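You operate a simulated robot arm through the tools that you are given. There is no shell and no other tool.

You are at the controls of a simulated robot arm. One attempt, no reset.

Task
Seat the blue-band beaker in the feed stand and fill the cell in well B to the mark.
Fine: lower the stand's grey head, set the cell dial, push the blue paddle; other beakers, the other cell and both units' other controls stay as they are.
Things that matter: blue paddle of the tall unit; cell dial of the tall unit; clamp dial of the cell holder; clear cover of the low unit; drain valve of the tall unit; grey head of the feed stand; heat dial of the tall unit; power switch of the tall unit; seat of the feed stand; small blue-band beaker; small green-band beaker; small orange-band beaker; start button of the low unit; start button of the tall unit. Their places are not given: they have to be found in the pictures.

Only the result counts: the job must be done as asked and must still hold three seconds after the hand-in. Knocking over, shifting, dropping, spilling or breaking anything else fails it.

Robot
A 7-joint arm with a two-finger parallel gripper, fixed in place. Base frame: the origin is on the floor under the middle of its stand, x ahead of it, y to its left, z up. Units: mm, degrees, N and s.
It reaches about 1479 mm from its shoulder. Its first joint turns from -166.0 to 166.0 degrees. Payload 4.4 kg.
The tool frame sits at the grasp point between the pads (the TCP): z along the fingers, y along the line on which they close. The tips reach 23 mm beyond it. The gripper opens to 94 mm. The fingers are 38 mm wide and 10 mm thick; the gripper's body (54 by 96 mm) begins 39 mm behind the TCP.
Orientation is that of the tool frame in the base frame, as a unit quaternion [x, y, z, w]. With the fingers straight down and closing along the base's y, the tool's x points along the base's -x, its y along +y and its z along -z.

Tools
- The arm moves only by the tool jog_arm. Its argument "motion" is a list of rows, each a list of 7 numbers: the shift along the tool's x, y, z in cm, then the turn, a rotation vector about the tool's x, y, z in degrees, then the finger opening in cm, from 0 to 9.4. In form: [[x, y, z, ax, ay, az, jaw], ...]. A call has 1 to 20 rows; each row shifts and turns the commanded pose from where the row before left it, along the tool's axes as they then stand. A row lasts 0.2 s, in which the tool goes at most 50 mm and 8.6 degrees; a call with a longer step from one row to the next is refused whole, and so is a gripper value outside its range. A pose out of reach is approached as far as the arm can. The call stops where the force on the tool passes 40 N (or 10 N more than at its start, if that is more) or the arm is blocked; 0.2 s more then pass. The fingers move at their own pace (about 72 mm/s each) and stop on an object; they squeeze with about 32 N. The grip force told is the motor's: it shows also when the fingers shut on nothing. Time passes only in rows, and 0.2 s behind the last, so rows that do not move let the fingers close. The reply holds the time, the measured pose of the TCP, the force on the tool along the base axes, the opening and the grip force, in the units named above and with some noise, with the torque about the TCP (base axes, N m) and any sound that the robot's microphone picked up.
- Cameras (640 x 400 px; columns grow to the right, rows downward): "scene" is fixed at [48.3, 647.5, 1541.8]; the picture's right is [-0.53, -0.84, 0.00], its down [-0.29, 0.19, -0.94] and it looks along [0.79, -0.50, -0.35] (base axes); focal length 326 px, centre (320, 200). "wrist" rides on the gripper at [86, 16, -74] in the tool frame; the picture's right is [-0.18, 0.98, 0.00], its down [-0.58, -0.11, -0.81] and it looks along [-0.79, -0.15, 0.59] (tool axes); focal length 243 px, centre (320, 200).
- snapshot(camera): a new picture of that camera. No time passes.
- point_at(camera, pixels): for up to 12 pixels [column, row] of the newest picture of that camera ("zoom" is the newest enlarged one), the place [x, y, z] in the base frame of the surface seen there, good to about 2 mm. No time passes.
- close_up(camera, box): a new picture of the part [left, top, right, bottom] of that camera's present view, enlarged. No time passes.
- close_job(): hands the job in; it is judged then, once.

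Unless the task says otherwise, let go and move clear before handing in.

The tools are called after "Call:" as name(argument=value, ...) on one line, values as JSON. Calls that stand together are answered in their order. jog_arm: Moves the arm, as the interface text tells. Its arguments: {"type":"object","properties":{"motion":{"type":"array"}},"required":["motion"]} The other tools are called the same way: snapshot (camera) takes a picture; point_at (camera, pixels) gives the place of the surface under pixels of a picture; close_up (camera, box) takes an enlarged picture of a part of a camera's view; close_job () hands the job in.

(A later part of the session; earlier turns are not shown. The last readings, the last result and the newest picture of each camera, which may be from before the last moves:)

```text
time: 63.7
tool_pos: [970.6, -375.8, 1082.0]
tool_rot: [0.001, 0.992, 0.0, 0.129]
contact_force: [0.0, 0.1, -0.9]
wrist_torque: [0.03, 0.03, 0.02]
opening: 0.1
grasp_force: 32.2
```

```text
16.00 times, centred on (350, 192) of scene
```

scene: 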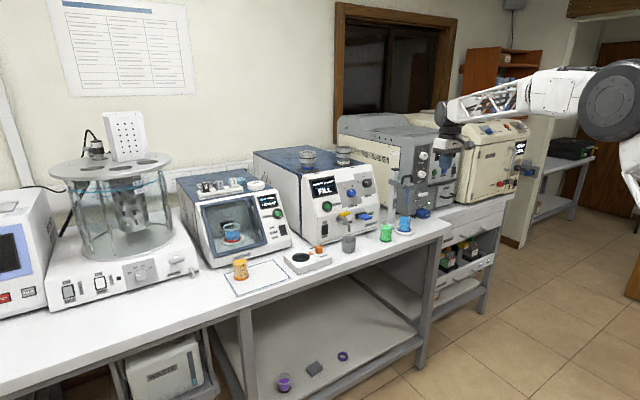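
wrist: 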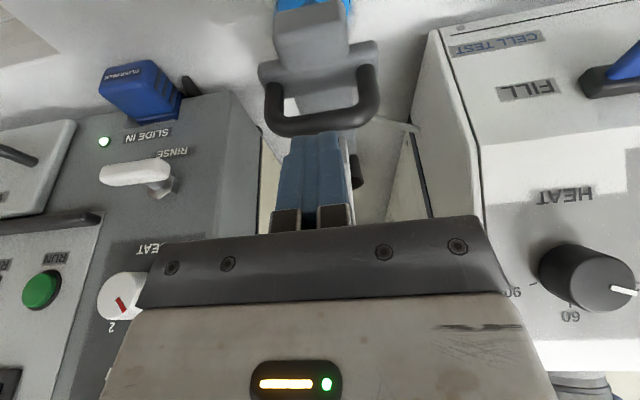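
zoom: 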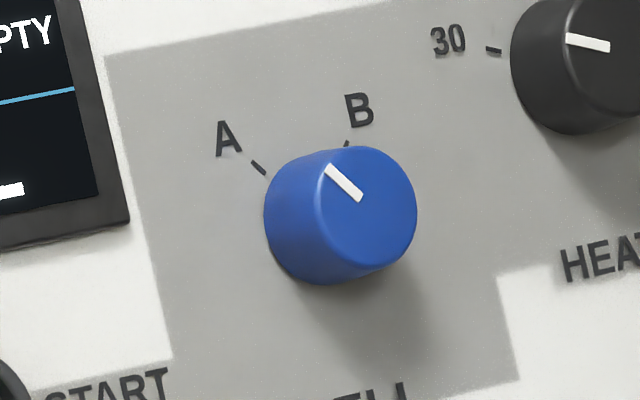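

A's tick is at (1062.5,-121.6,1114.8) and B's at (1064,-148.7,1117), so they're about ±45° either side of straight up, and a 90° clockwise turn is needed. I'll raise off the handle, back away, move to y≈-136 and tilt to 66.5° to face the panel squarely.

Call:
jog_arm(motion=[[-0.52, 0, -1.93, 0, 0, 0, 0], [-0.78, 0, -2.9, 0, 0, 0, 0], [-0.78, 0, -2.9, 0, 0, 0, 0], [3.87, 0, -1.035, 0, 0, 0, 0], [3.87, 0, -1.035, 0, 0, 0, 0], [3.87, 0, -1.035, 0, 0, 0, 0], [0, 4.8, 0, 0, 0, 0, 2], [0, 4.8, 0, 0, 0, 0, 3], [0, 4.8, 0, 0, 0, 0, 4], [0, 4.8, 0, 0, 0, 0, 5], [0, 4.8, 0, 0, 0, 0, 5], [0, 0, 0, 0, -7.36, 0, 5], [0, 0, 0, 0, -7.36, 0, 5], [0, 0, 0, 0, -7.36, 0, 5], [0, 0, 0, 0, -7.36, 0, 5], [0, 0, 0, 0, -7.36, 0, 5], [0, 0, 0, 0, -7.36, 0, 5], [0, 0, 0, 0, -7.36, 0, 5]])

Call:
snapshot(camera="wrist")

Call:
snapshot(camera="scene")

```text
time: 67.7
tool_pos: [863.4, -138.1, 1106.9]
tool_rot: [0.004, 0.854, 0.005, 0.521]
contact_force: [0.4, -0.4, 0.0]
wrist_torque: [0.0, 0.05, 0.02]
opening: 50.2
grasp_force: 0.1
stopped in row 18: the arm was blocked; the commanded pose is now the measured one
```

```text
taken
```

wrist: 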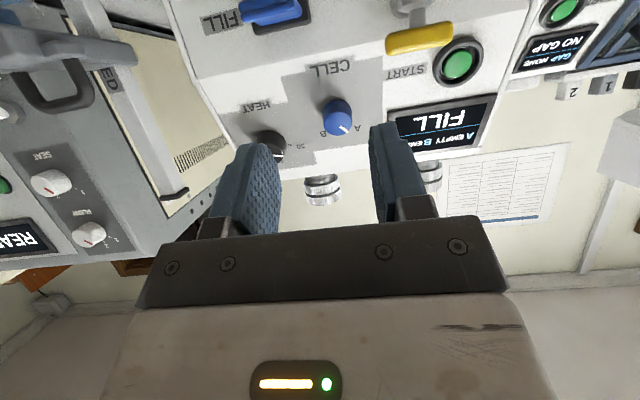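

```text
taken
```

scene: 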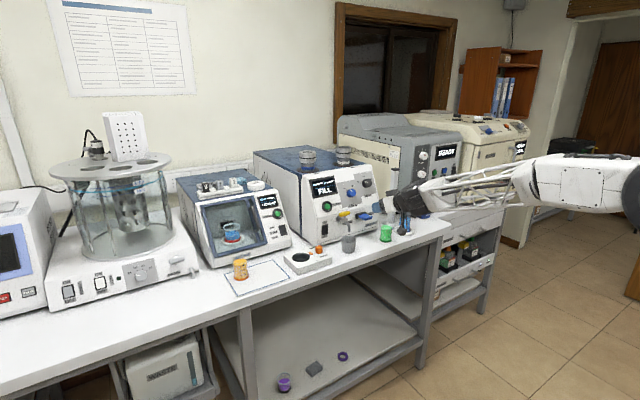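

The last tilt step was blocked (no contact force, so likely a joint limit this close to the base), leaving about 63° of tilt at (863,-138,1107). I'll move outward toward the dial, to about (940,-138,1145), and see whether the pose follows well there.

Call:
jog_arm(motion=[[-2.3, 0, 1.7, 0, 0, 0, 5], [-2.3, 0, 1.7, 0, 0, 0, 5], [-2.3, 0, 1.7, 0, 0, 0, 5], [0, 0, 0, 0, 0, 0, 5]])

Call:
snapshot(camera="wrist")

```text
time: 68.7
tool_pos: [943.6, -138.6, 1148.6]
tool_rot: [0.004, 0.852, 0.005, 0.523]
contact_force: [-0.3, 0.0, 0.0]
wrist_torque: [-0.01, -0.03, 0.01]
opening: 49.8
grasp_force: 0.0
```

```text
taken
```

wrist: 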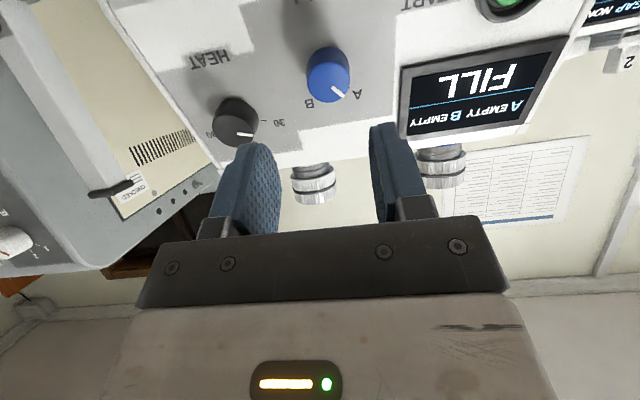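

Here the pose follows properly and the wrist view shows the dial at (328,75) with its line pointing toward A. I'll zoom and measure it from this closer camera.

Call:
close_up(camera="wrist", box=[260, 20, 400, 120])

Call:
point_at(camera="zoom", pixels=[[330, 310], [362, 325], [270, 310], [395, 290], [320, 355], [310, 230], [330, 130], [160, 100], [450, 200], [470, 350], [220, 340], [345, 330]])

```text
4.00 times, centred on (330, 70) of wrist
```

zoom: 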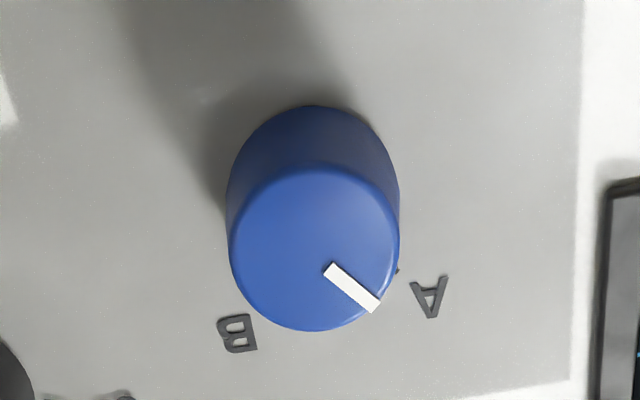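

```text
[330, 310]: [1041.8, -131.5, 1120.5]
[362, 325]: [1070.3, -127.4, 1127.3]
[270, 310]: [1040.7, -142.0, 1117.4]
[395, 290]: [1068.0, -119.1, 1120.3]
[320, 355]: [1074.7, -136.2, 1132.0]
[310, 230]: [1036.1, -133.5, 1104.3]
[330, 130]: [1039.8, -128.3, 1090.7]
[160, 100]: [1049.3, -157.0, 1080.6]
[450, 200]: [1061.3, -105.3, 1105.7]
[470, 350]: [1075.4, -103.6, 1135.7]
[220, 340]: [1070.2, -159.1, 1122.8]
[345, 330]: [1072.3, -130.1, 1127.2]
```

Call:
point_at(camera="zoom", pixels=[[315, 250], [238, 250], [393, 250], [315, 178], [315, 324], [334, 270], [372, 305], [300, 60], [520, 300], [100, 250], [500, 100], [300, 380]])

```text
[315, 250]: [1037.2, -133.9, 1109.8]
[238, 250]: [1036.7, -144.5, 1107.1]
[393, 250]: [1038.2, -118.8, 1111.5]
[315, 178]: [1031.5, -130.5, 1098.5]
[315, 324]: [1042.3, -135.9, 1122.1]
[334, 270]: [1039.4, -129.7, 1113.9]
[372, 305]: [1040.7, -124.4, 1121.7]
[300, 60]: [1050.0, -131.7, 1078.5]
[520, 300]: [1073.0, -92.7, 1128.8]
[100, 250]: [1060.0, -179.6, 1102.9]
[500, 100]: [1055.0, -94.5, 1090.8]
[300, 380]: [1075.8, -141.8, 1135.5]
```

From here the face centre is (1037,-133,1110), radius ≈13.5 mm, standing 25 mm off a panel leaning ~24.5°; labels sit at about ±40°. I'll trim the tilt, pre-twist the gripper -40° about its axis so the 80° turn is balanced, and line up on the dial axis.

Call:
jog_arm(motion=[[0, 0.5, 0, 0, -2.4, 0, 5], [0, 0, 0, 0, 0, -8, 5], [0, 0, 0, 0, 0, -8, 5], [0, 0, 0, 0, 0, -8, 5], [0, 0, 0, 0, 0, -8, 5], [0, 0, 0, 0, 0, -8, 5], [0, 0, 0, 0, 0, 0, 5]])

Call:
snapshot(camera="wrist")

Call:
close_up(camera="scene", box=[300, 160, 440, 250])

```text
time: 70.3
tool_pos: [941.4, -132.3, 1149.4]
tool_rot: [-0.284, 0.792, -0.181, 0.51]
contact_force: [0.1, 0.8, -0.1]
wrist_torque: [0.0, 0.01, 0.04]
opening: 50.0
grasp_force: 0.0
```

```text
taken
```

wrist: 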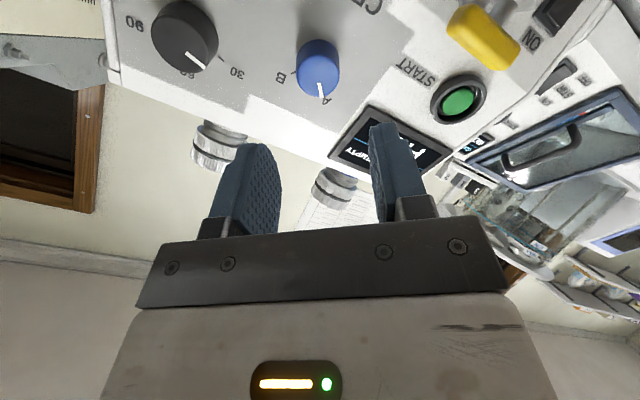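

```text
4.44 times, centred on (370, 205) of scene
```

zoom: 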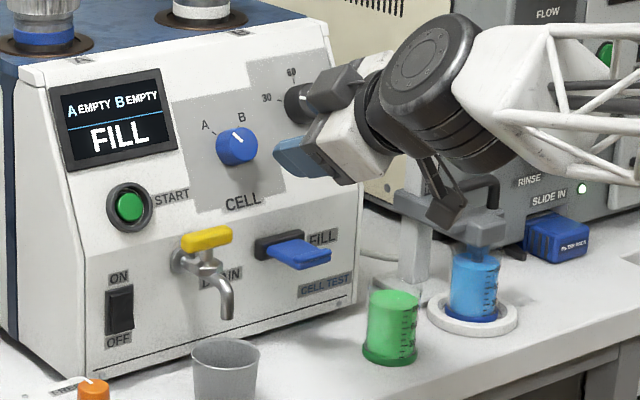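

The gripper axis now is along (0.911,0,-0.416) with fingers closing diagonally. I'll correct the ~4 mm axis offset and advance 60 mm toward the dial, then check alignment.

Call:
jog_arm(motion=[[-0.25, -0.3, 1.0, 0, 0, 0, 5], [0, 0, 2.0, 0, 0, 0, 5], [0, 0, 2.0, 0, 0, 0, 5], [0, 0, 1.0, 0, 0, 0, 5], [0, 0, 0, 0, 0, 0, 5]])

Call:
snapshot(camera="wrist")

Call:
close_up(camera="wrist", box=[220, 0, 420, 200])

Call:
close_up(camera="scene", box=[320, 170, 400, 230])

```text
time: 71.5
tool_pos: [996.5, -133.5, 1126.2]
tool_rot: [-0.284, 0.792, -0.181, 0.51]
contact_force: [0.0, 0.2, 0.1]
wrist_torque: [0.0, -0.03, 0.03]
opening: 50.1
grasp_force: 0.1
```

```text
taken
```

wrist: 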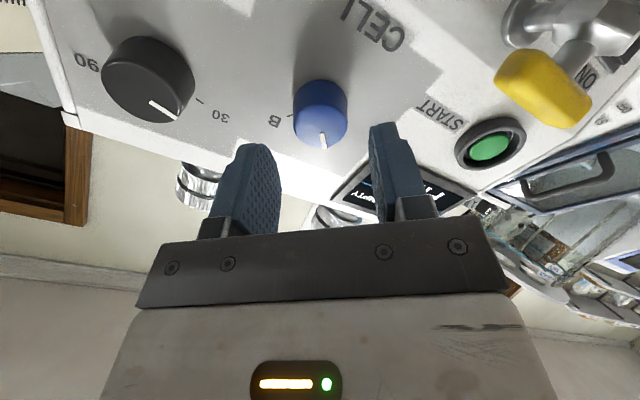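

```text
2.00 times, centred on (320, 100) of wrist
```

zoom: 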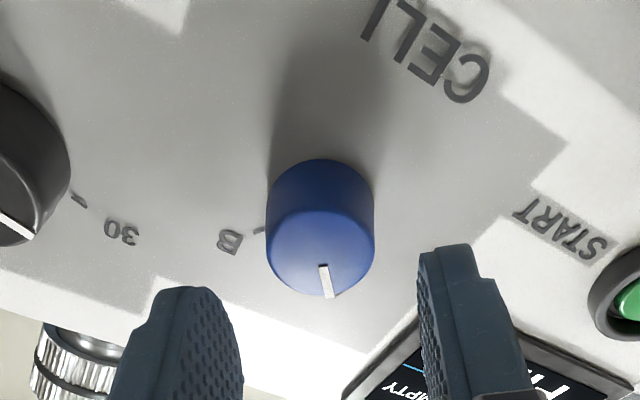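

```text
6.67 times, centred on (360, 200) of scene
```

zoom: 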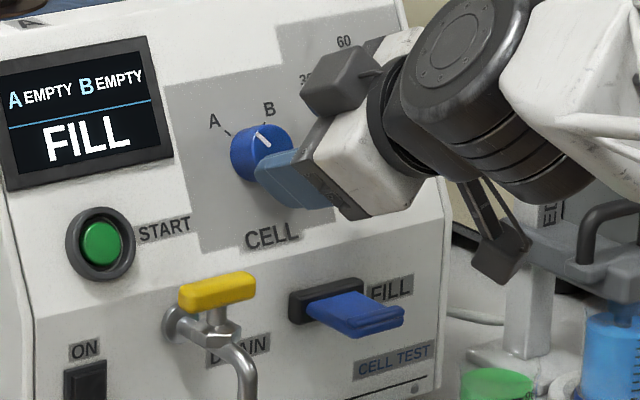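

The dial face is centred at wrist (320,126), within ~1 mm of where my tool axis should cross it. I'll advance 38 mm so the pads straddle the dial, leaving ~7 mm from the panel, then close.

Call:
jog_arm(motion=[[0, 0, 1.5, 0, 0, 0, 5], [0, 0, 1.3, 0, 0, 0, 5], [0, 0, 0.7, 0, 0, 0, 5], [0, 0, 0.3, 0, 0, 0, 5], [0, 0, 0, 0, 0, 0, 5]])

Call:
snapshot(camera="wrist")

Call:
close_up(camera="scene", box=[320, 170, 400, 230])

```text
time: 72.7
tool_pos: [1032.1, -132.8, 1111.2]
tool_rot: [-0.284, 0.792, -0.181, 0.51]
contact_force: [-0.6, -0.2, 0.6]
wrist_torque: [0.03, 0.03, 0.01]
opening: 50.0
grasp_force: 0.1
```

```text
taken
```

wrist: 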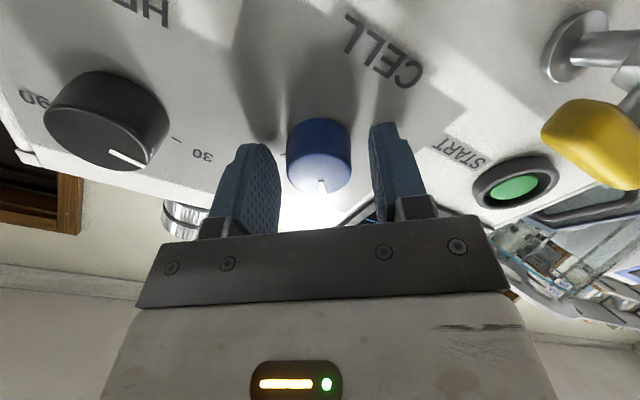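

```text
6.67 times, centred on (360, 200) of scene
```

zoom: 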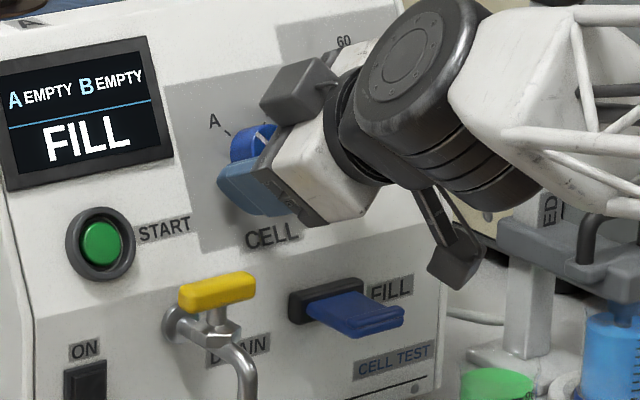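

The dial sits between the pads at (320,160), centred. I'll close on it.

Call:
jog_arm(motion=[[0, 0, 0, 0, 0, 0, 4.0], [0, 0, 0, 0, 0, 0, 3.2], [0, 0, 0, 0, 0, 0, 2.6], [0, 0, 0, 0, 0, 0, 2.0], [0, 0, 0, 0, 0, 0, 1.5], [0, 0, 0, 0, 0, 0, 1.5]])

Call:
close_up(camera="wrist", box=[220, 60, 420, 240])

```text
time: 74.1
tool_pos: [1031.7, -132.5, 1112.8]
tool_rot: [-0.284, 0.792, -0.18, 0.51]
contact_force: [5.0, -8.3, 4.0]
wrist_torque: [-0.11, -0.15, -0.23]
opening: 33.2
grasp_force: 45.1
```

```text
2.22 times, centred on (320, 150) of wrist
```

zoom: 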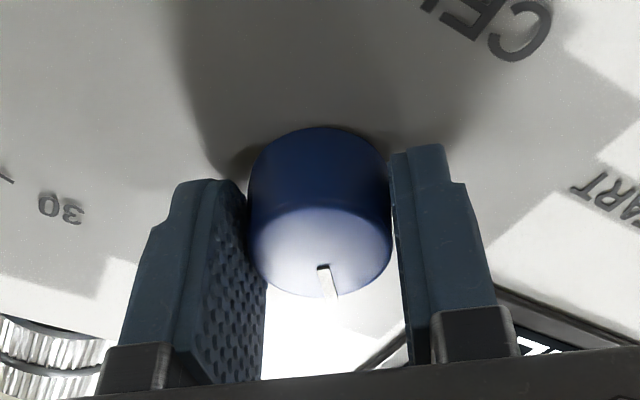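

The opening stopped at 33 mm with a ~10 N sideways push along the tool's -y, so one pad touches first and I'm off-centre by 2–3 mm. I'll shift the gripper along tool -y in small steps and let it close.

Call:
jog_arm(motion=[[0, -0.1, 0, 0, 0, 0, 1.5], [0, -0.1, 0, 0, 0, 0, 1.5], [0, 0, 0, 0, 0, 0, 1.5]])

Call:
close_up(camera="wrist", box=[220, 60, 420, 240])

```text
time: 74.9
tool_pos: [1031.5, -132.9, 1110.5]
tool_rot: [-0.285, 0.792, -0.18, 0.509]
contact_force: [-0.9, 16.3, 0.3]
wrist_torque: [0.22, -0.15, 0.44]
opening: 33.3
grasp_force: 45.0
```

```text
2.22 times, centred on (320, 150) of wrist
```

zoom: 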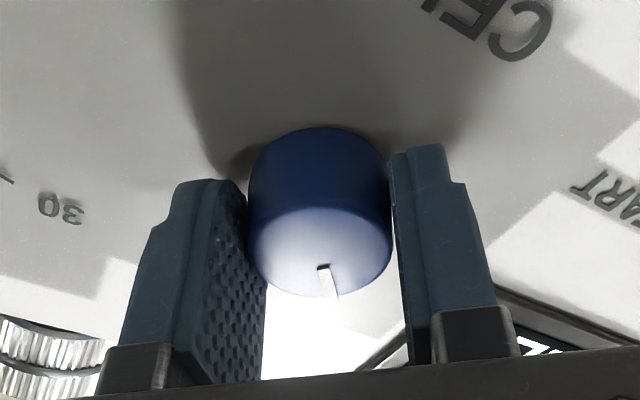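

The opening stays 33.3 mm with the push reversed to +16 N, so the dial is really ~33 mm wide and held; I overshifted. I'll go back 1 mm and turn 16° clockwise (+z) as a test.

Call:
jog_arm(motion=[[0, 0.1, 0, 0, 0, 0, 1.5], [0, 0, 0, 0, 0, 4, 1.5], [0, 0, 0, 0, 0, 6, 1.5], [0, 0, 0, 0, 0, 6, 1.5], [0, 0, 0, 0, 0, 0, 1.5]])

Call:
snapshot(camera="wrist")

Call:
close_up(camera="scene", box=[320, 170, 400, 230])

```text
time: 76.1
tool_pos: [1031.4, -133.6, 1112.6]
tool_rot: [-0.171, 0.824, -0.108, 0.53]
contact_force: [-1.8, 35.0, -5.2]
wrist_torque: [0.34, 0.34, 0.7]
opening: 33.4
grasp_force: 45.2
```

```text
taken
```

wrist: 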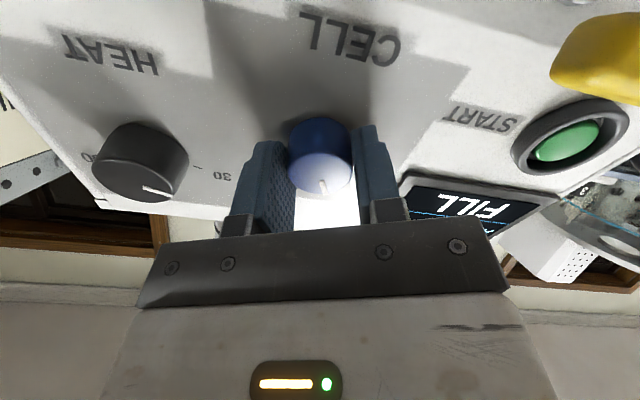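

```text
6.67 times, centred on (360, 200) of scene
```

zoom: 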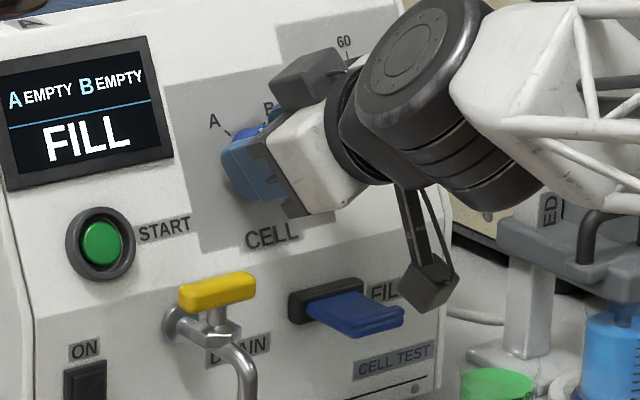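

The dial is turning with the gripper (its line stays put in the wrist view), but a 35 N sideways force along +y shows my axis is off. I'll shift the gripper 3 mm toward +y to relieve it and recheck.

Call:
jog_arm(motion=[[-0.06, 0.14, 0, 0, 0, 0, 1.5], [-0.06, 0.14, 0, 0, 0, 0, 1.5], [0, 0, 0, 0, 0, 0, 1.5]])

```text
time: 76.9
tool_pos: [1031.4, -133.6, 1111.3]
tool_rot: [-0.17, 0.824, -0.109, 0.53]
contact_force: [-5.0, -14.9, -6.7]
wrist_torque: [-0.2, 0.22, -0.46]
opening: 33.2
grasp_force: 44.9
```

The force swung to -15 N, so I'm about 0.9 mm too far. I'll step back 0.9 mm and turn another 16°.

Call:
jog_arm(motion=[[0.035, -0.085, 0, 0, 0, 0, 1.5], [0, 0, 0, 0, 0, 5, 1.5], [0, 0, 0, 0, 0, 5, 1.5], [0, 0, 0, 0, 0, 5, 1.5], [0, 0, 0, 0, 0, 0, 1.5]])

Call:
snapshot(camera="wrist")

```text
time: 78.1
tool_pos: [1031.1, -133.6, 1113.3]
tool_rot: [-0.062, 0.838, -0.038, 0.54]
contact_force: [-26.1, -22.9, -5.3]
wrist_torque: [-0.32, 0.41, -0.63]
opening: 33.0
grasp_force: 45.0
```

```text
taken
```

wrist: 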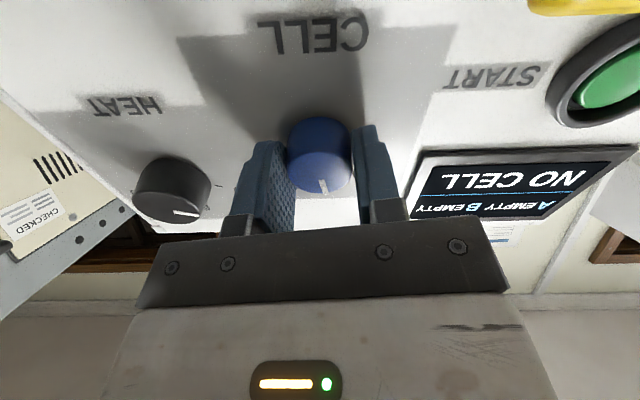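

The display has changed to "NO CELL", so the dial is between A and B as expected. Forces read (-26,-23,-5) N, so I'll relieve them: 1.3 mm toward tool -y and 1.5 mm back out along the axis.

Call:
jog_arm(motion=[[0, -0.07, -0.08, 0, 0, 0, 1.5], [0, -0.06, -0.07, 0, 0, 0, 1.5], [0, 0, 0, 0, 0, 0, 1.5]])

```text
time: 78.9
tool_pos: [1031.2, -134.0, 1112.0]
tool_rot: [-0.062, 0.839, -0.039, 0.539]
contact_force: [28.5, -17.0, -1.9]
wrist_torque: [-0.12, -0.25, -0.27]
opening: 33.1
grasp_force: 45.4
```

Axially I overcorrected (+28 N), so I'll go 0.75 mm forward and 0.8 mm more toward tool -y, then read again.

Call:
jog_arm(motion=[[0, -0.08, 0.075, 0, 0, 0, 1.5], [0, 0, 0, 0, 0, 0, 1.5]])

```text
time: 79.5
tool_pos: [1030.5, -133.4, 1112.7]
tool_rot: [-0.064, 0.839, -0.037, 0.538]
contact_force: [-23.3, 9.2, 2.8]
wrist_torque: [0.08, 0.6, 0.26]
opening: 32.7
grasp_force: 45.5
```

Call:
jog_arm(motion=[[0, 0.03, -0.035, 0, 0, 0, 1.5], [0, 0, 0, 0, 0, 5, 1.5], [0, 0, 0, 0, 0, 5, 1.5], [0, 0, 0, 0, 0, 0, 1.5]])

Call:
snapshot(camera="wrist")

```text
time: 80.5
tool_pos: [1030.3, -132.4, 1113.2]
tool_rot: [0.011, 0.841, 0.009, 0.54]
contact_force: [-3.2, 14.6, 6.1]
wrist_torque: [0.15, 0.03, 0.31]
opening: 33.0
grasp_force: 44.6
```

```text
taken
```

wrist: 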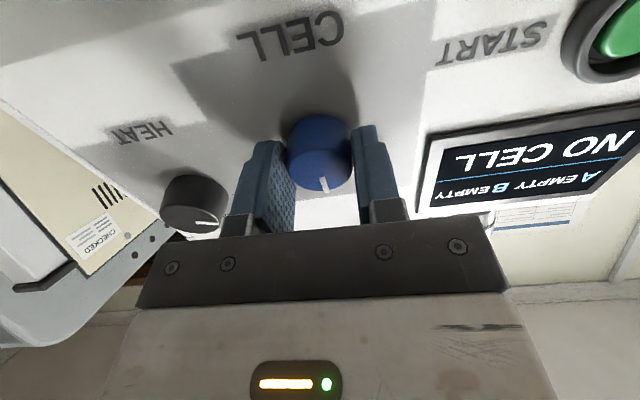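

Forces are modest now, and the gripper has turned ~41° with the dial following. I'll nudge tool +y 0.7 mm and turn 15° more.

Call:
jog_arm(motion=[[0, 0.07, 0, 0, 0, 0, 1.5], [0, 0, 0, 0, 0, 5, 1.5], [0, 0, 0, 0, 0, 5, 1.5], [0, 0, 0, 0, 0, 5, 1.5], [0, 0, 0, 0, 0, 0, 1.5]])

Call:
snapshot(camera="wrist")

```text
time: 81.7
tool_pos: [1029.9, -132.5, 1112.6]
tool_rot: [0.121, 0.832, 0.079, 0.535]
contact_force: [-29.4, 11.4, 11.1]
wrist_torque: [0.19, 0.62, 0.42]
opening: 32.9
grasp_force: 44.6
```

```text
taken
```

wrist: 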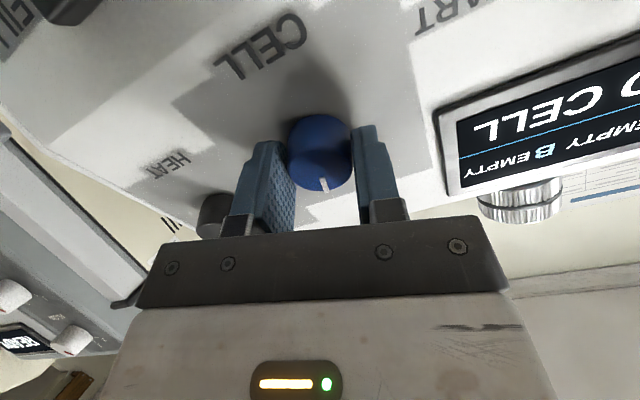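

Twist is now +16.6° (57° turned in all); axial push of -31 N needs ~0.4 mm back. I'll relieve and turn 12° more.

Call:
jog_arm(motion=[[0, 0.04, -0.045, 0, 0, 0, 1.5], [0, 0, 0, 0, 0, 4, 1.5], [0, 0, -0.01, 0, 0, 4, 1.5], [0, 0, 0, 0, 0, 4, 1.5], [0, 0, 0, 0, 0, 0, 1.5]])

Call:
snapshot(camera="wrist")

Call:
close_up(camera="scene", box=[290, 160, 400, 230])

```text
time: 82.9
tool_pos: [1030.8, -133.6, 1113.3]
tool_rot: [0.206, 0.816, 0.136, 0.523]
contact_force: [8.7, 8.1, -1.6]
wrist_torque: [-0.08, -0.56, -0.14]
opening: 33.1
grasp_force: 45.4
```

```text
taken
```

wrist: 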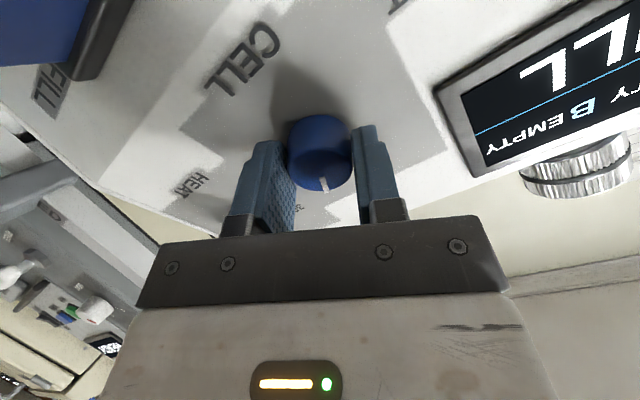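

```text
5.71 times, centred on (345, 195) of scene
```

zoom: 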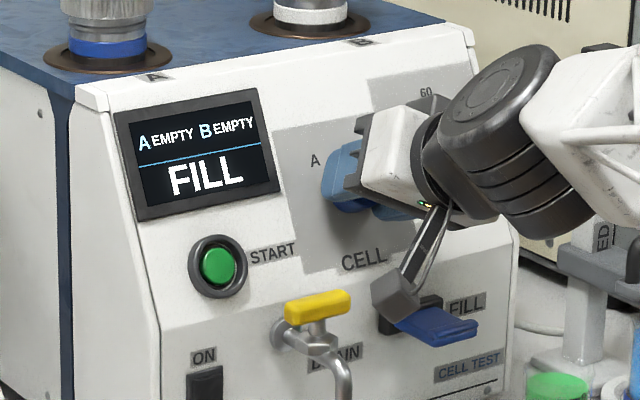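

The display now reads "FILL" again, so the dial is within B's range (69° turned). I'll relieve a little and turn 9° more to centre on B, then release and look.

Call:
jog_arm(motion=[[0, 0.03, 0.01, 0, 0, 0, 1.5], [0, 0, 0, 0, 0, 4.5, 1.5], [0, 0, 0, 0, 0, 4.5, 1.5], [0, 0, 0, 0, 0, 0, 1.5]])

Call:
close_up(camera="wrist", box=[220, 60, 420, 240])

```text
time: 83.9
tool_pos: [1030.9, -133.1, 1113.0]
tool_rot: [0.271, 0.797, 0.175, 0.511]
contact_force: [-13.4, -9.6, -6.5]
wrist_torque: [-0.11, 0.41, -0.12]
opening: 32.7
grasp_force: 45.4
```

```text
2.22 times, centred on (320, 150) of wrist
```

zoom: 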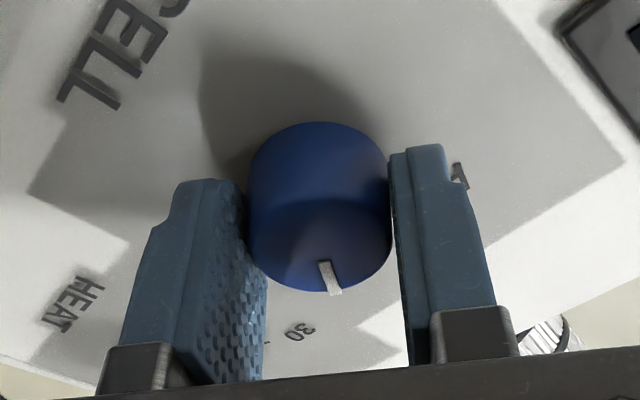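

Turned about 78° in all with moderate forces. I'll open the fingers and back straight out along the axis 70 mm to view the dial.

Call:
jog_arm(motion=[[0, 0, 0, 0, 0, 0, 3.4], [0, 0, 0, 0, 0, 0, 4.0], [0, 0, 0, 0, 0, 0, 5.0], [0, 0, 0, 0, 0, 0, 5.0], [0, 0, -1.0, 0, 0, 0, 5.0], [0, 0, -2.0, 0, 0, 0, 5.0], [0, 0, -2.0, 0, 0, 0, 5.0], [0, 0, -2.0, 0, 0, 0, 5.0]])

Call:
snapshot(camera="wrist")

Call:
close_up(camera="scene", box=[330, 172, 384, 206])

Call:
close_up(camera="wrist", box=[240, 20, 400, 140])

```text
time: 85.7
tool_pos: [966.9, -132.5, 1140.0]
tool_rot: [0.271, 0.797, 0.176, 0.51]
contact_force: [-0.7, -0.1, -0.5]
wrist_torque: [0.01, 0.0, 0.03]
opening: 50.3
grasp_force: 0.0
```

```text
taken
```

wrist: 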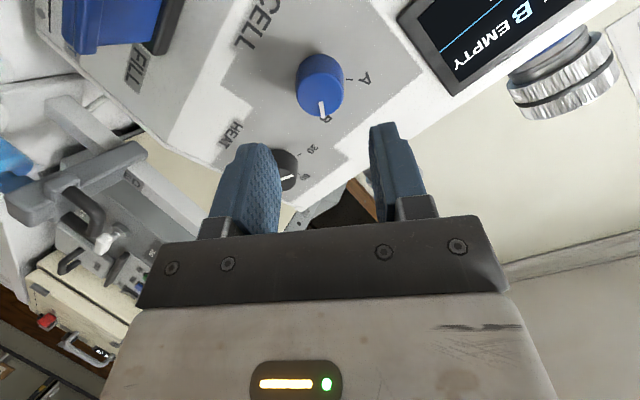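

```text
11.76 times, centred on (357, 189) of scene
```

zoom: 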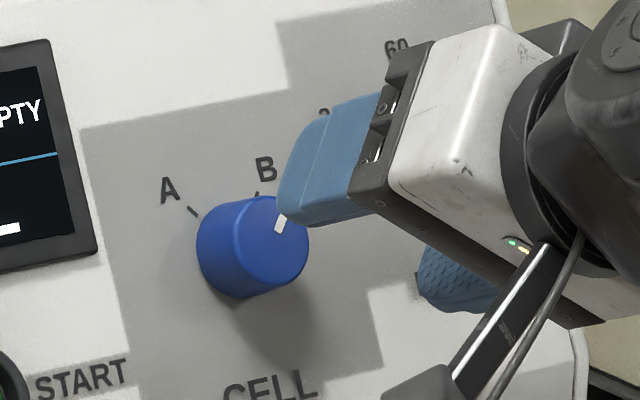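

```text
3.33 times, centred on (320, 80) of wrist
```

zoom: 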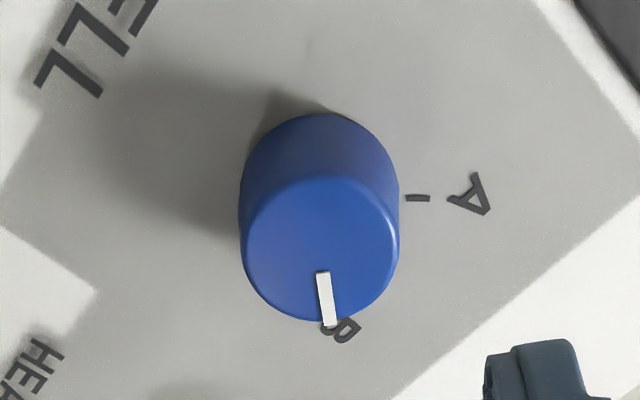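

The dial's line now points at B (wrist zoom (325,320) right beside the B label), and the display shows FILL with both cells EMPTY. I'll untwist, raise the tilt to 30°, close the fingers and then look at the blue paddle.

Call:
jog_arm(motion=[[0, 0, -1.5, 0, 0, 0, 5], [0, 0, 0, 0, 0, -7.5, 5], [0, 0, 0, 0, 0, -7.5, 5], [0, 0, 0, 0, 0, -7.5, 5], [0, 0, 0, 0, 0, -7.5, 5], [0, 0, 0, 0, 0, -7.6, 5], [0, 0, 0, 0, 7.1, 0, 4], [0, 0, 0, 0, 7.1, 0, 3], [0, 0, 0, 0, 7.1, 0, 2], [0, 0, 0, 0, 7.1, 0, 1], [0, 0, 0, 0, 7.1, 0, 0], [0, 0, 0, 0, 0, 0, 0], [0, 0, 0, 0, 0, 0, 0]])

Call:
snapshot(camera="wrist")

Call:
close_up(camera="scene", box=[290, 150, 410, 240])

Call:
close_up(camera="scene", box=[335, 200, 395, 240])

```text
time: 88.5
tool_pos: [953.4, -134.2, 1147.7]
tool_rot: [-0.002, 0.966, 0.002, 0.258]
contact_force: [1.2, 0.4, -0.2]
wrist_torque: [0.01, -0.03, 0.01]
opening: 0.0
grasp_force: 31.6
```

```text
taken
```

wrist: 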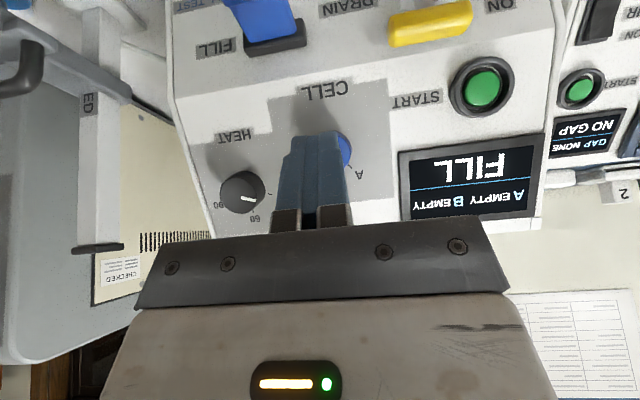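

```text
4.44 times, centred on (350, 195) of scene
```

zoom: 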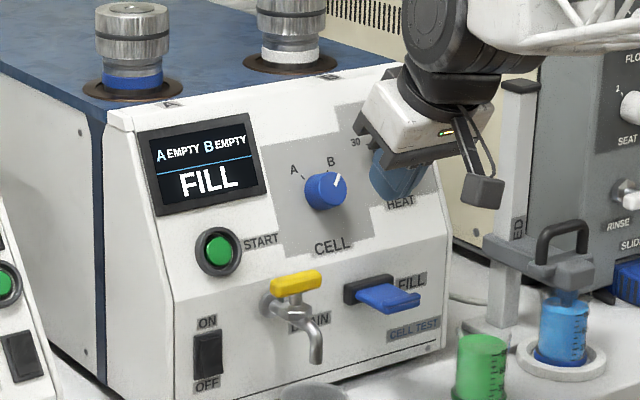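

```text
10.00 times, centred on (365, 220) of scene
```

zoom: 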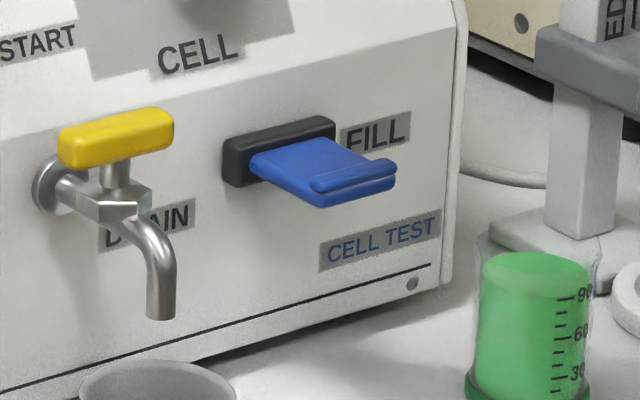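

The scene confirms the dial points to B. The paddle is a flat plate with a lip at its outer end, hinged at the panel, so a downward push seems right; I'll measure it.

Call:
point_at(camera="zoom", pixels=[[275, 155], [310, 165], [340, 180], [350, 178], [320, 195], [395, 185], [360, 190], [330, 150], [370, 165], [310, 185], [280, 130], [240, 170]])

Call:
close_up(camera="wrist", box=[190, 0, 350, 80])

```text
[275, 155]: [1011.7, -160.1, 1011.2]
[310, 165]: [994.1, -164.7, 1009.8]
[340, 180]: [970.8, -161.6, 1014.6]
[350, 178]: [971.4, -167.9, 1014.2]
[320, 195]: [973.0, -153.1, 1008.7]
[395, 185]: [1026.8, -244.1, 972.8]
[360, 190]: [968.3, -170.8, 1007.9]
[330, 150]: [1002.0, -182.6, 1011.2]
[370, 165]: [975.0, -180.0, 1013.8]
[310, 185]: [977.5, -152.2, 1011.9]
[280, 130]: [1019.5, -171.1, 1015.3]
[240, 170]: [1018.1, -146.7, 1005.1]
```

```text
4.00 times, centred on (270, 40) of wrist
```

zoom: 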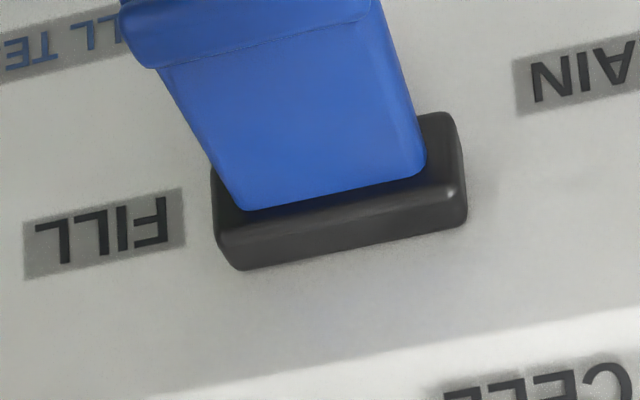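

The paddle runs from x≈1014 (hinge) to a lip at x≈968–978, y -152 to -185, top z≈1014 at the lip. I'll bring the closed fingertips to about 20 mm above the lip and check.

Call:
jog_arm(motion=[[0.7, -1.13, 2.78, 0, 0, 0, 0], [0.7, -1.13, 2.78, 0, 0, 0, 0], [0.7, -1.13, 2.78, 0, 0, 0, 0], [0, 0, 0, 0, 0, 0, 0]])

Call:
snapshot(camera="wrist")

Call:
close_up(camera="scene", box=[290, 150, 410, 240])

Call:
close_up(camera="scene", box=[345, 190, 395, 230])

```text
time: 89.5
tool_pos: [980.0, -162.4, 1064.5]
tool_rot: [-0.001, 0.966, 0.001, 0.258]
contact_force: [0.6, 0.3, -0.7]
wrist_torque: [0.0, 0.0, -0.03]
opening: 0.0
grasp_force: 31.9
```

```text
taken
```

wrist: 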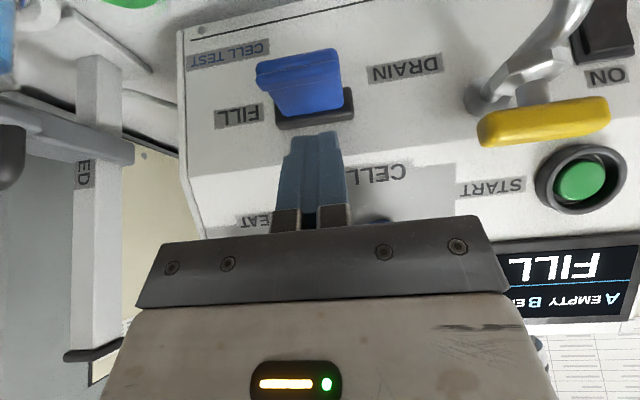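

```text
4.44 times, centred on (350, 195) of scene
```

zoom: 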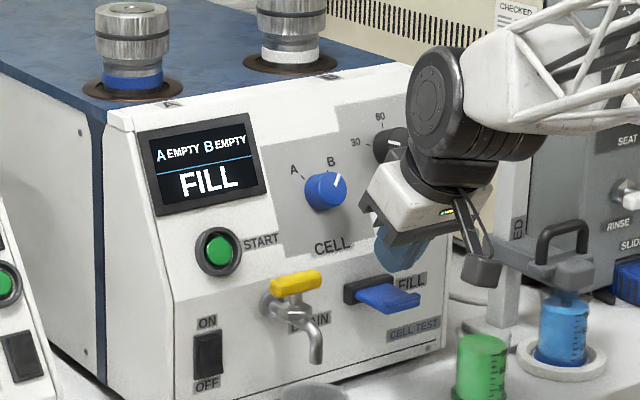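

```text
10.00 times, centred on (370, 210) of scene
```

zoom: 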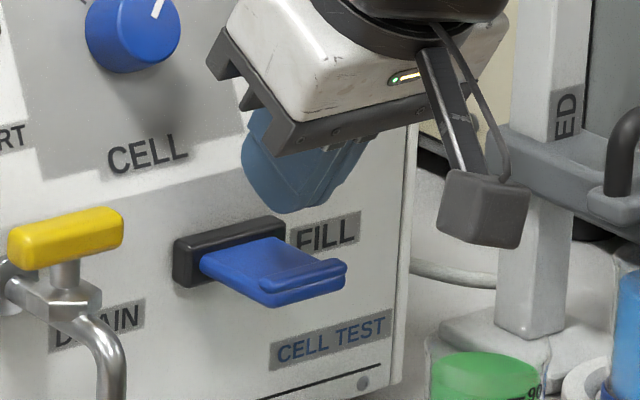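

The fingertips hang above the paddle; the y reading (-162) differs from what I commanded (-168), so I'll let it settle one beat and read again.

Call:
jog_arm(motion=[[0, 0, 0, 0, 0, 0, 0], [0, 0, 0, 0, 0, 0, 0]])

Call:
point_at(camera="scene", pixels=[[366, 209], [369, 209.5], [363, 206], [367, 211], [372, 211], [362, 212]])

Call:
point_at(camera="wrist", pixels=[[295, 60], [262, 75], [340, 70], [298, 105], [318, 140], [345, 150], [292, 150], [300, 85]])

```text
time: 90.1
tool_pos: [979.4, -163.4, 1067.2]
tool_rot: [-0.001, 0.966, 0.001, 0.258]
contact_force: [0.7, -0.5, -0.6]
wrist_torque: [0.03, 0.01, 0.02]
opening: 0.1
grasp_force: 31.8
```

```text
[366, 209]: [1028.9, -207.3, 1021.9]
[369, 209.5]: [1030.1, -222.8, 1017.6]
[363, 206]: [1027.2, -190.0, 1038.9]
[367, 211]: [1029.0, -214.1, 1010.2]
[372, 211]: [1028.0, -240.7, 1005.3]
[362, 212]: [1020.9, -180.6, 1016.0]
```

```text
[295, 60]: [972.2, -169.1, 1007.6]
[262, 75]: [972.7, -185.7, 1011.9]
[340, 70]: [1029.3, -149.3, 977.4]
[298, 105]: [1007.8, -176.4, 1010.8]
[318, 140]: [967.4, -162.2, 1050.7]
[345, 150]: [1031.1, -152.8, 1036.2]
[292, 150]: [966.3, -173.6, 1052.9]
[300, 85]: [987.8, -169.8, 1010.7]
```

Fingertip corner is ~24 mm above the lip and within the paddle's width. I'll lower 20 mm and centre in y, stopping just short of touching.

Call:
jog_arm(motion=[[0.4, -0.3, 0.69, 0, 0, 0, 0], [0.4, -0.1, 0.69, 0, 0, 0, 0], [0.2, 0, 0.35, 0, 0, 0, 0], [0, 0, 0, 0, 0, 0, 0]])

Call:
close_up(camera="scene", box=[345, 190, 395, 230])

Call:
close_up(camera="scene", box=[290, 150, 410, 240])

```text
time: 91.1
tool_pos: [977.3, -169.0, 1046.7]
tool_rot: [-0.001, 0.966, 0.001, 0.257]
contact_force: [-0.2, -0.6, 0.3]
wrist_torque: [-0.01, -0.01, -0.05]
opening: 0.0
grasp_force: 32.2
```

```text
10.00 times, centred on (370, 210) of scene
```

zoom: 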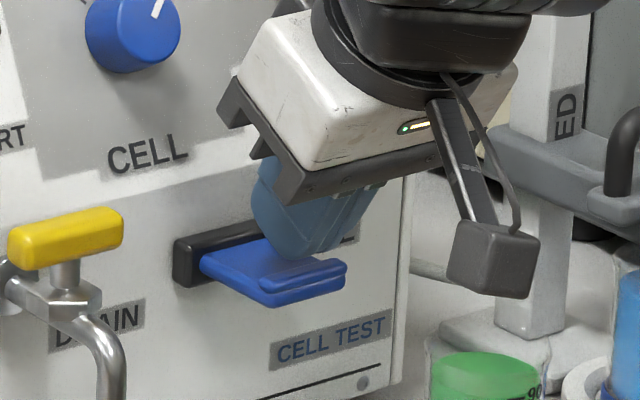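

```text
4.44 times, centred on (350, 195) of scene
```

zoom: 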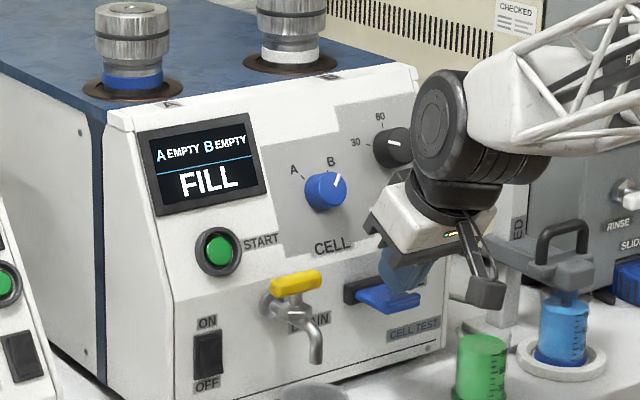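

The fingertip is right above the lip at (300,255). I'll press down 6 mm in 2 mm steps and watch the force and display.

Call:
jog_arm(motion=[[0.1, 0, 0.173, 0, 0, 0, 0], [0.1, 0, 0.173, 0, 0, 0, 0], [0.1, 0, 0.173, 0, 0, 0, 0]])

Call:
close_up(camera="scene", box=[290, 150, 410, 240])

```text
time: 91.9
tool_pos: [977.7, -170.9, 1040.1]
tool_rot: [-0.002, 0.966, 0.002, 0.258]
contact_force: [-0.2, 0.4, 0.9]
wrist_torque: [-0.02, -0.01, -0.01]
opening: 0.0
grasp_force: 31.9
```

```text
4.44 times, centred on (350, 195) of scene
```

zoom: 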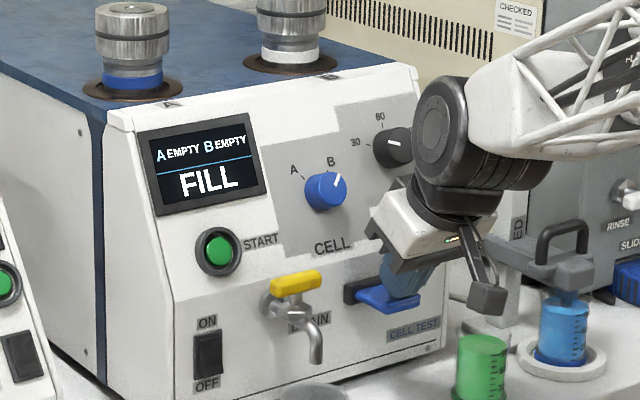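

Call:
jog_arm(motion=[[0.1, 0, 0.173, 0, 0, 0, 0], [0.1, 0, 0.173, 0, 0, 0, 0]])

Call:
close_up(camera="scene", box=[290, 150, 410, 240])

Call:
close_up(camera="scene", box=[345, 195, 395, 235])

```text
time: 92.5
tool_pos: [975.7, -170.3, 1035.5]
tool_rot: [-0.002, 0.966, 0.001, 0.259]
contact_force: [-1.1, -0.3, 1.6]
wrist_torque: [0.0, 0.04, 0.0]
opening: 0.0
grasp_force: 31.6
```

```text
4.44 times, centred on (350, 195) of scene
```

zoom: 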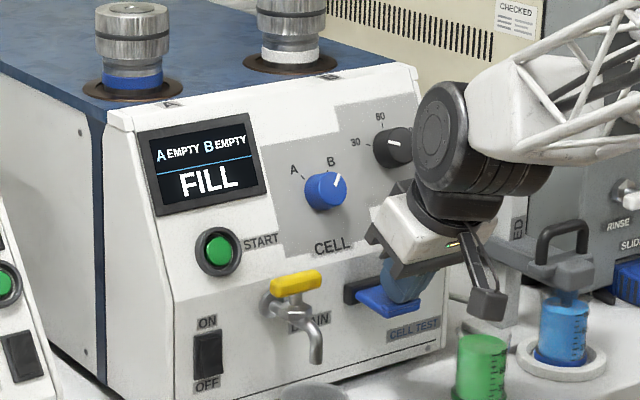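

```text
10.00 times, centred on (370, 215) of scene
```

zoom: 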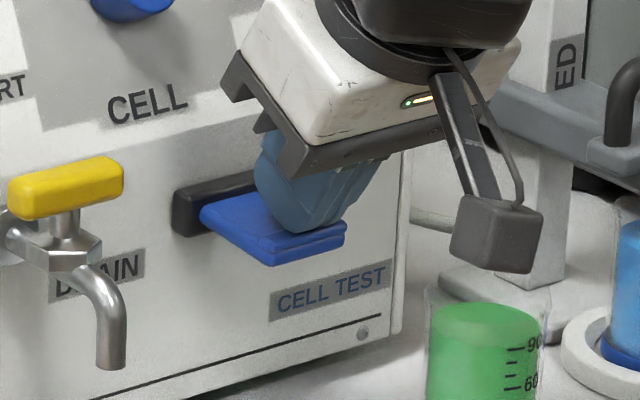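

The paddle is beginning to dip (force ~1.6 N) and the display hasn't changed yet. I'll press 3 mm more.

Call:
jog_arm(motion=[[0.15, 0, 0.26, 0, 0, 0, 0]])

Call:
close_up(camera="scene", box=[290, 150, 410, 240])

```text
time: 92.9
tool_pos: [976.7, -170.0, 1033.9]
tool_rot: [-0.001, 0.966, 0.001, 0.259]
contact_force: [-0.1, -0.4, 1.3]
wrist_torque: [-0.03, 0.02, 0.03]
opening: 0.0
grasp_force: 32.0
```

```text
4.44 times, centred on (350, 195) of scene
```

zoom: 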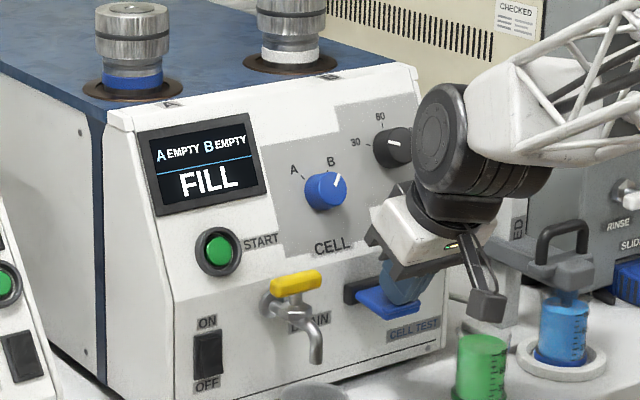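

Call:
jog_arm(motion=[[0.15, 0, 0.26, 0, 0, 0, 0]])

Call:
close_up(camera="scene", box=[290, 150, 410, 240])

```text
time: 93.3
tool_pos: [977.0, -169.6, 1030.6]
tool_rot: [-0.001, 0.966, 0.001, 0.257]
contact_force: [-0.3, 0.8, 2.4]
wrist_torque: [-0.01, 0.03, -0.01]
opening: 0.0
grasp_force: 31.3
```

```text
4.44 times, centred on (350, 195) of scene
```

zoom: 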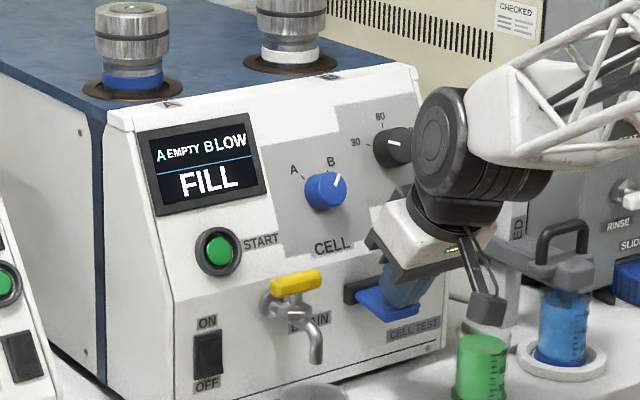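

The display now reads "B LOW" – filling has begun. I'll hold for one beat at a time and watch for the change.

Call:
jog_arm(motion=[[0, 0, 0, 0, 0, 0, 0]])

Call:
close_up(camera="scene", box=[300, 165, 350, 205])

Call:
close_up(camera="scene", box=[392, 200, 422, 240])

```text
time: 93.7
tool_pos: [976.0, -170.1, 1030.3]
tool_rot: [-0.001, 0.966, 0.001, 0.258]
contact_force: [-0.2, -0.1, 2.1]
wrist_torque: [0.02, 0.03, -0.01]
opening: 0.2
grasp_force: 32.3
```

```text
10.00 times, centred on (325, 185) of scene
```

zoom: 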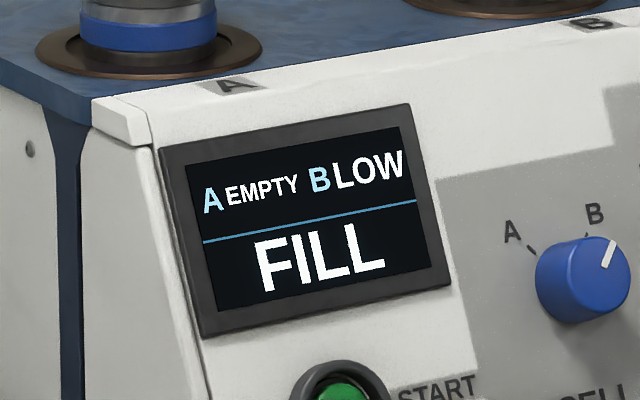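

```text
10.00 times, centred on (407, 220) of scene
```

zoom: 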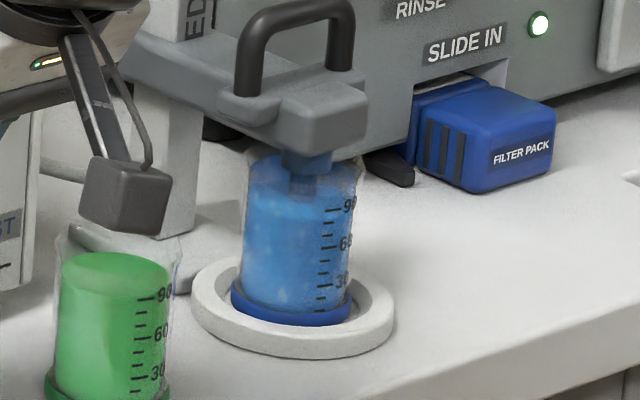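

Call:
jog_arm(motion=[[0, 0, 0, 0, 0, 0, 0]])

Call:
close_up(camera="scene", box=[300, 165, 350, 205])

Call:
close_up(camera="scene", box=[392, 200, 422, 240])

Call:
close_up(camera="scene", box=[290, 135, 370, 185])

```text
time: 94.1
tool_pos: [975.6, -170.7, 1031.4]
tool_rot: [-0.001, 0.966, 0.0, 0.258]
contact_force: [-0.3, -0.1, 2.1]
wrist_torque: [-0.04, 0.03, -0.03]
opening: 0.0
grasp_force: 31.6
```

```text
10.00 times, centred on (325, 185) of scene
```

zoom: 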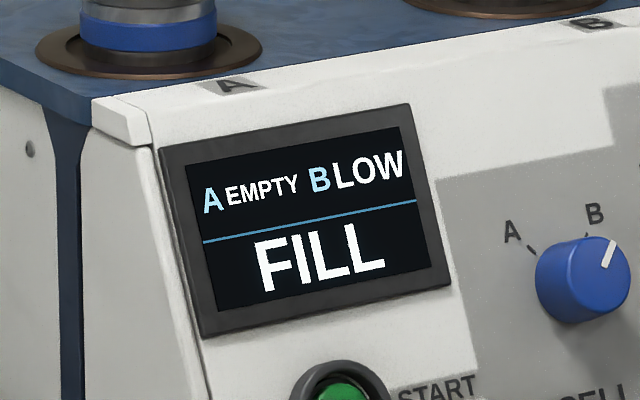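

```text
10.00 times, centred on (407, 220) of scene
```

zoom: 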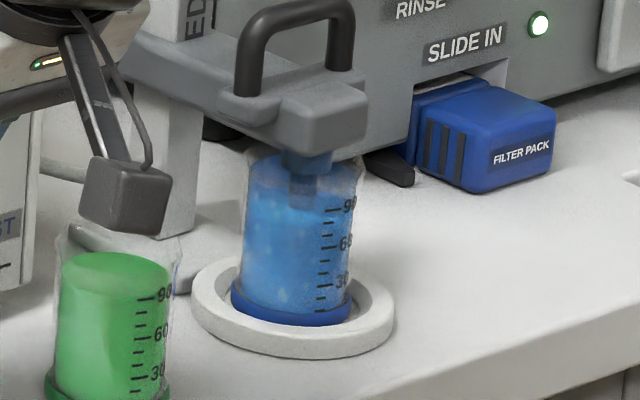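

```text
8.00 times, centred on (330, 160) of scene
```

zoom: 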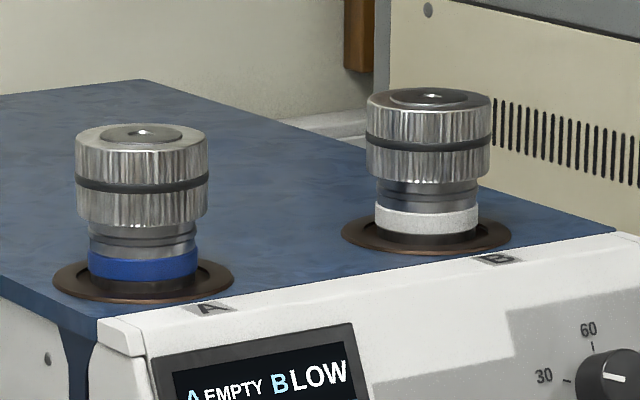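

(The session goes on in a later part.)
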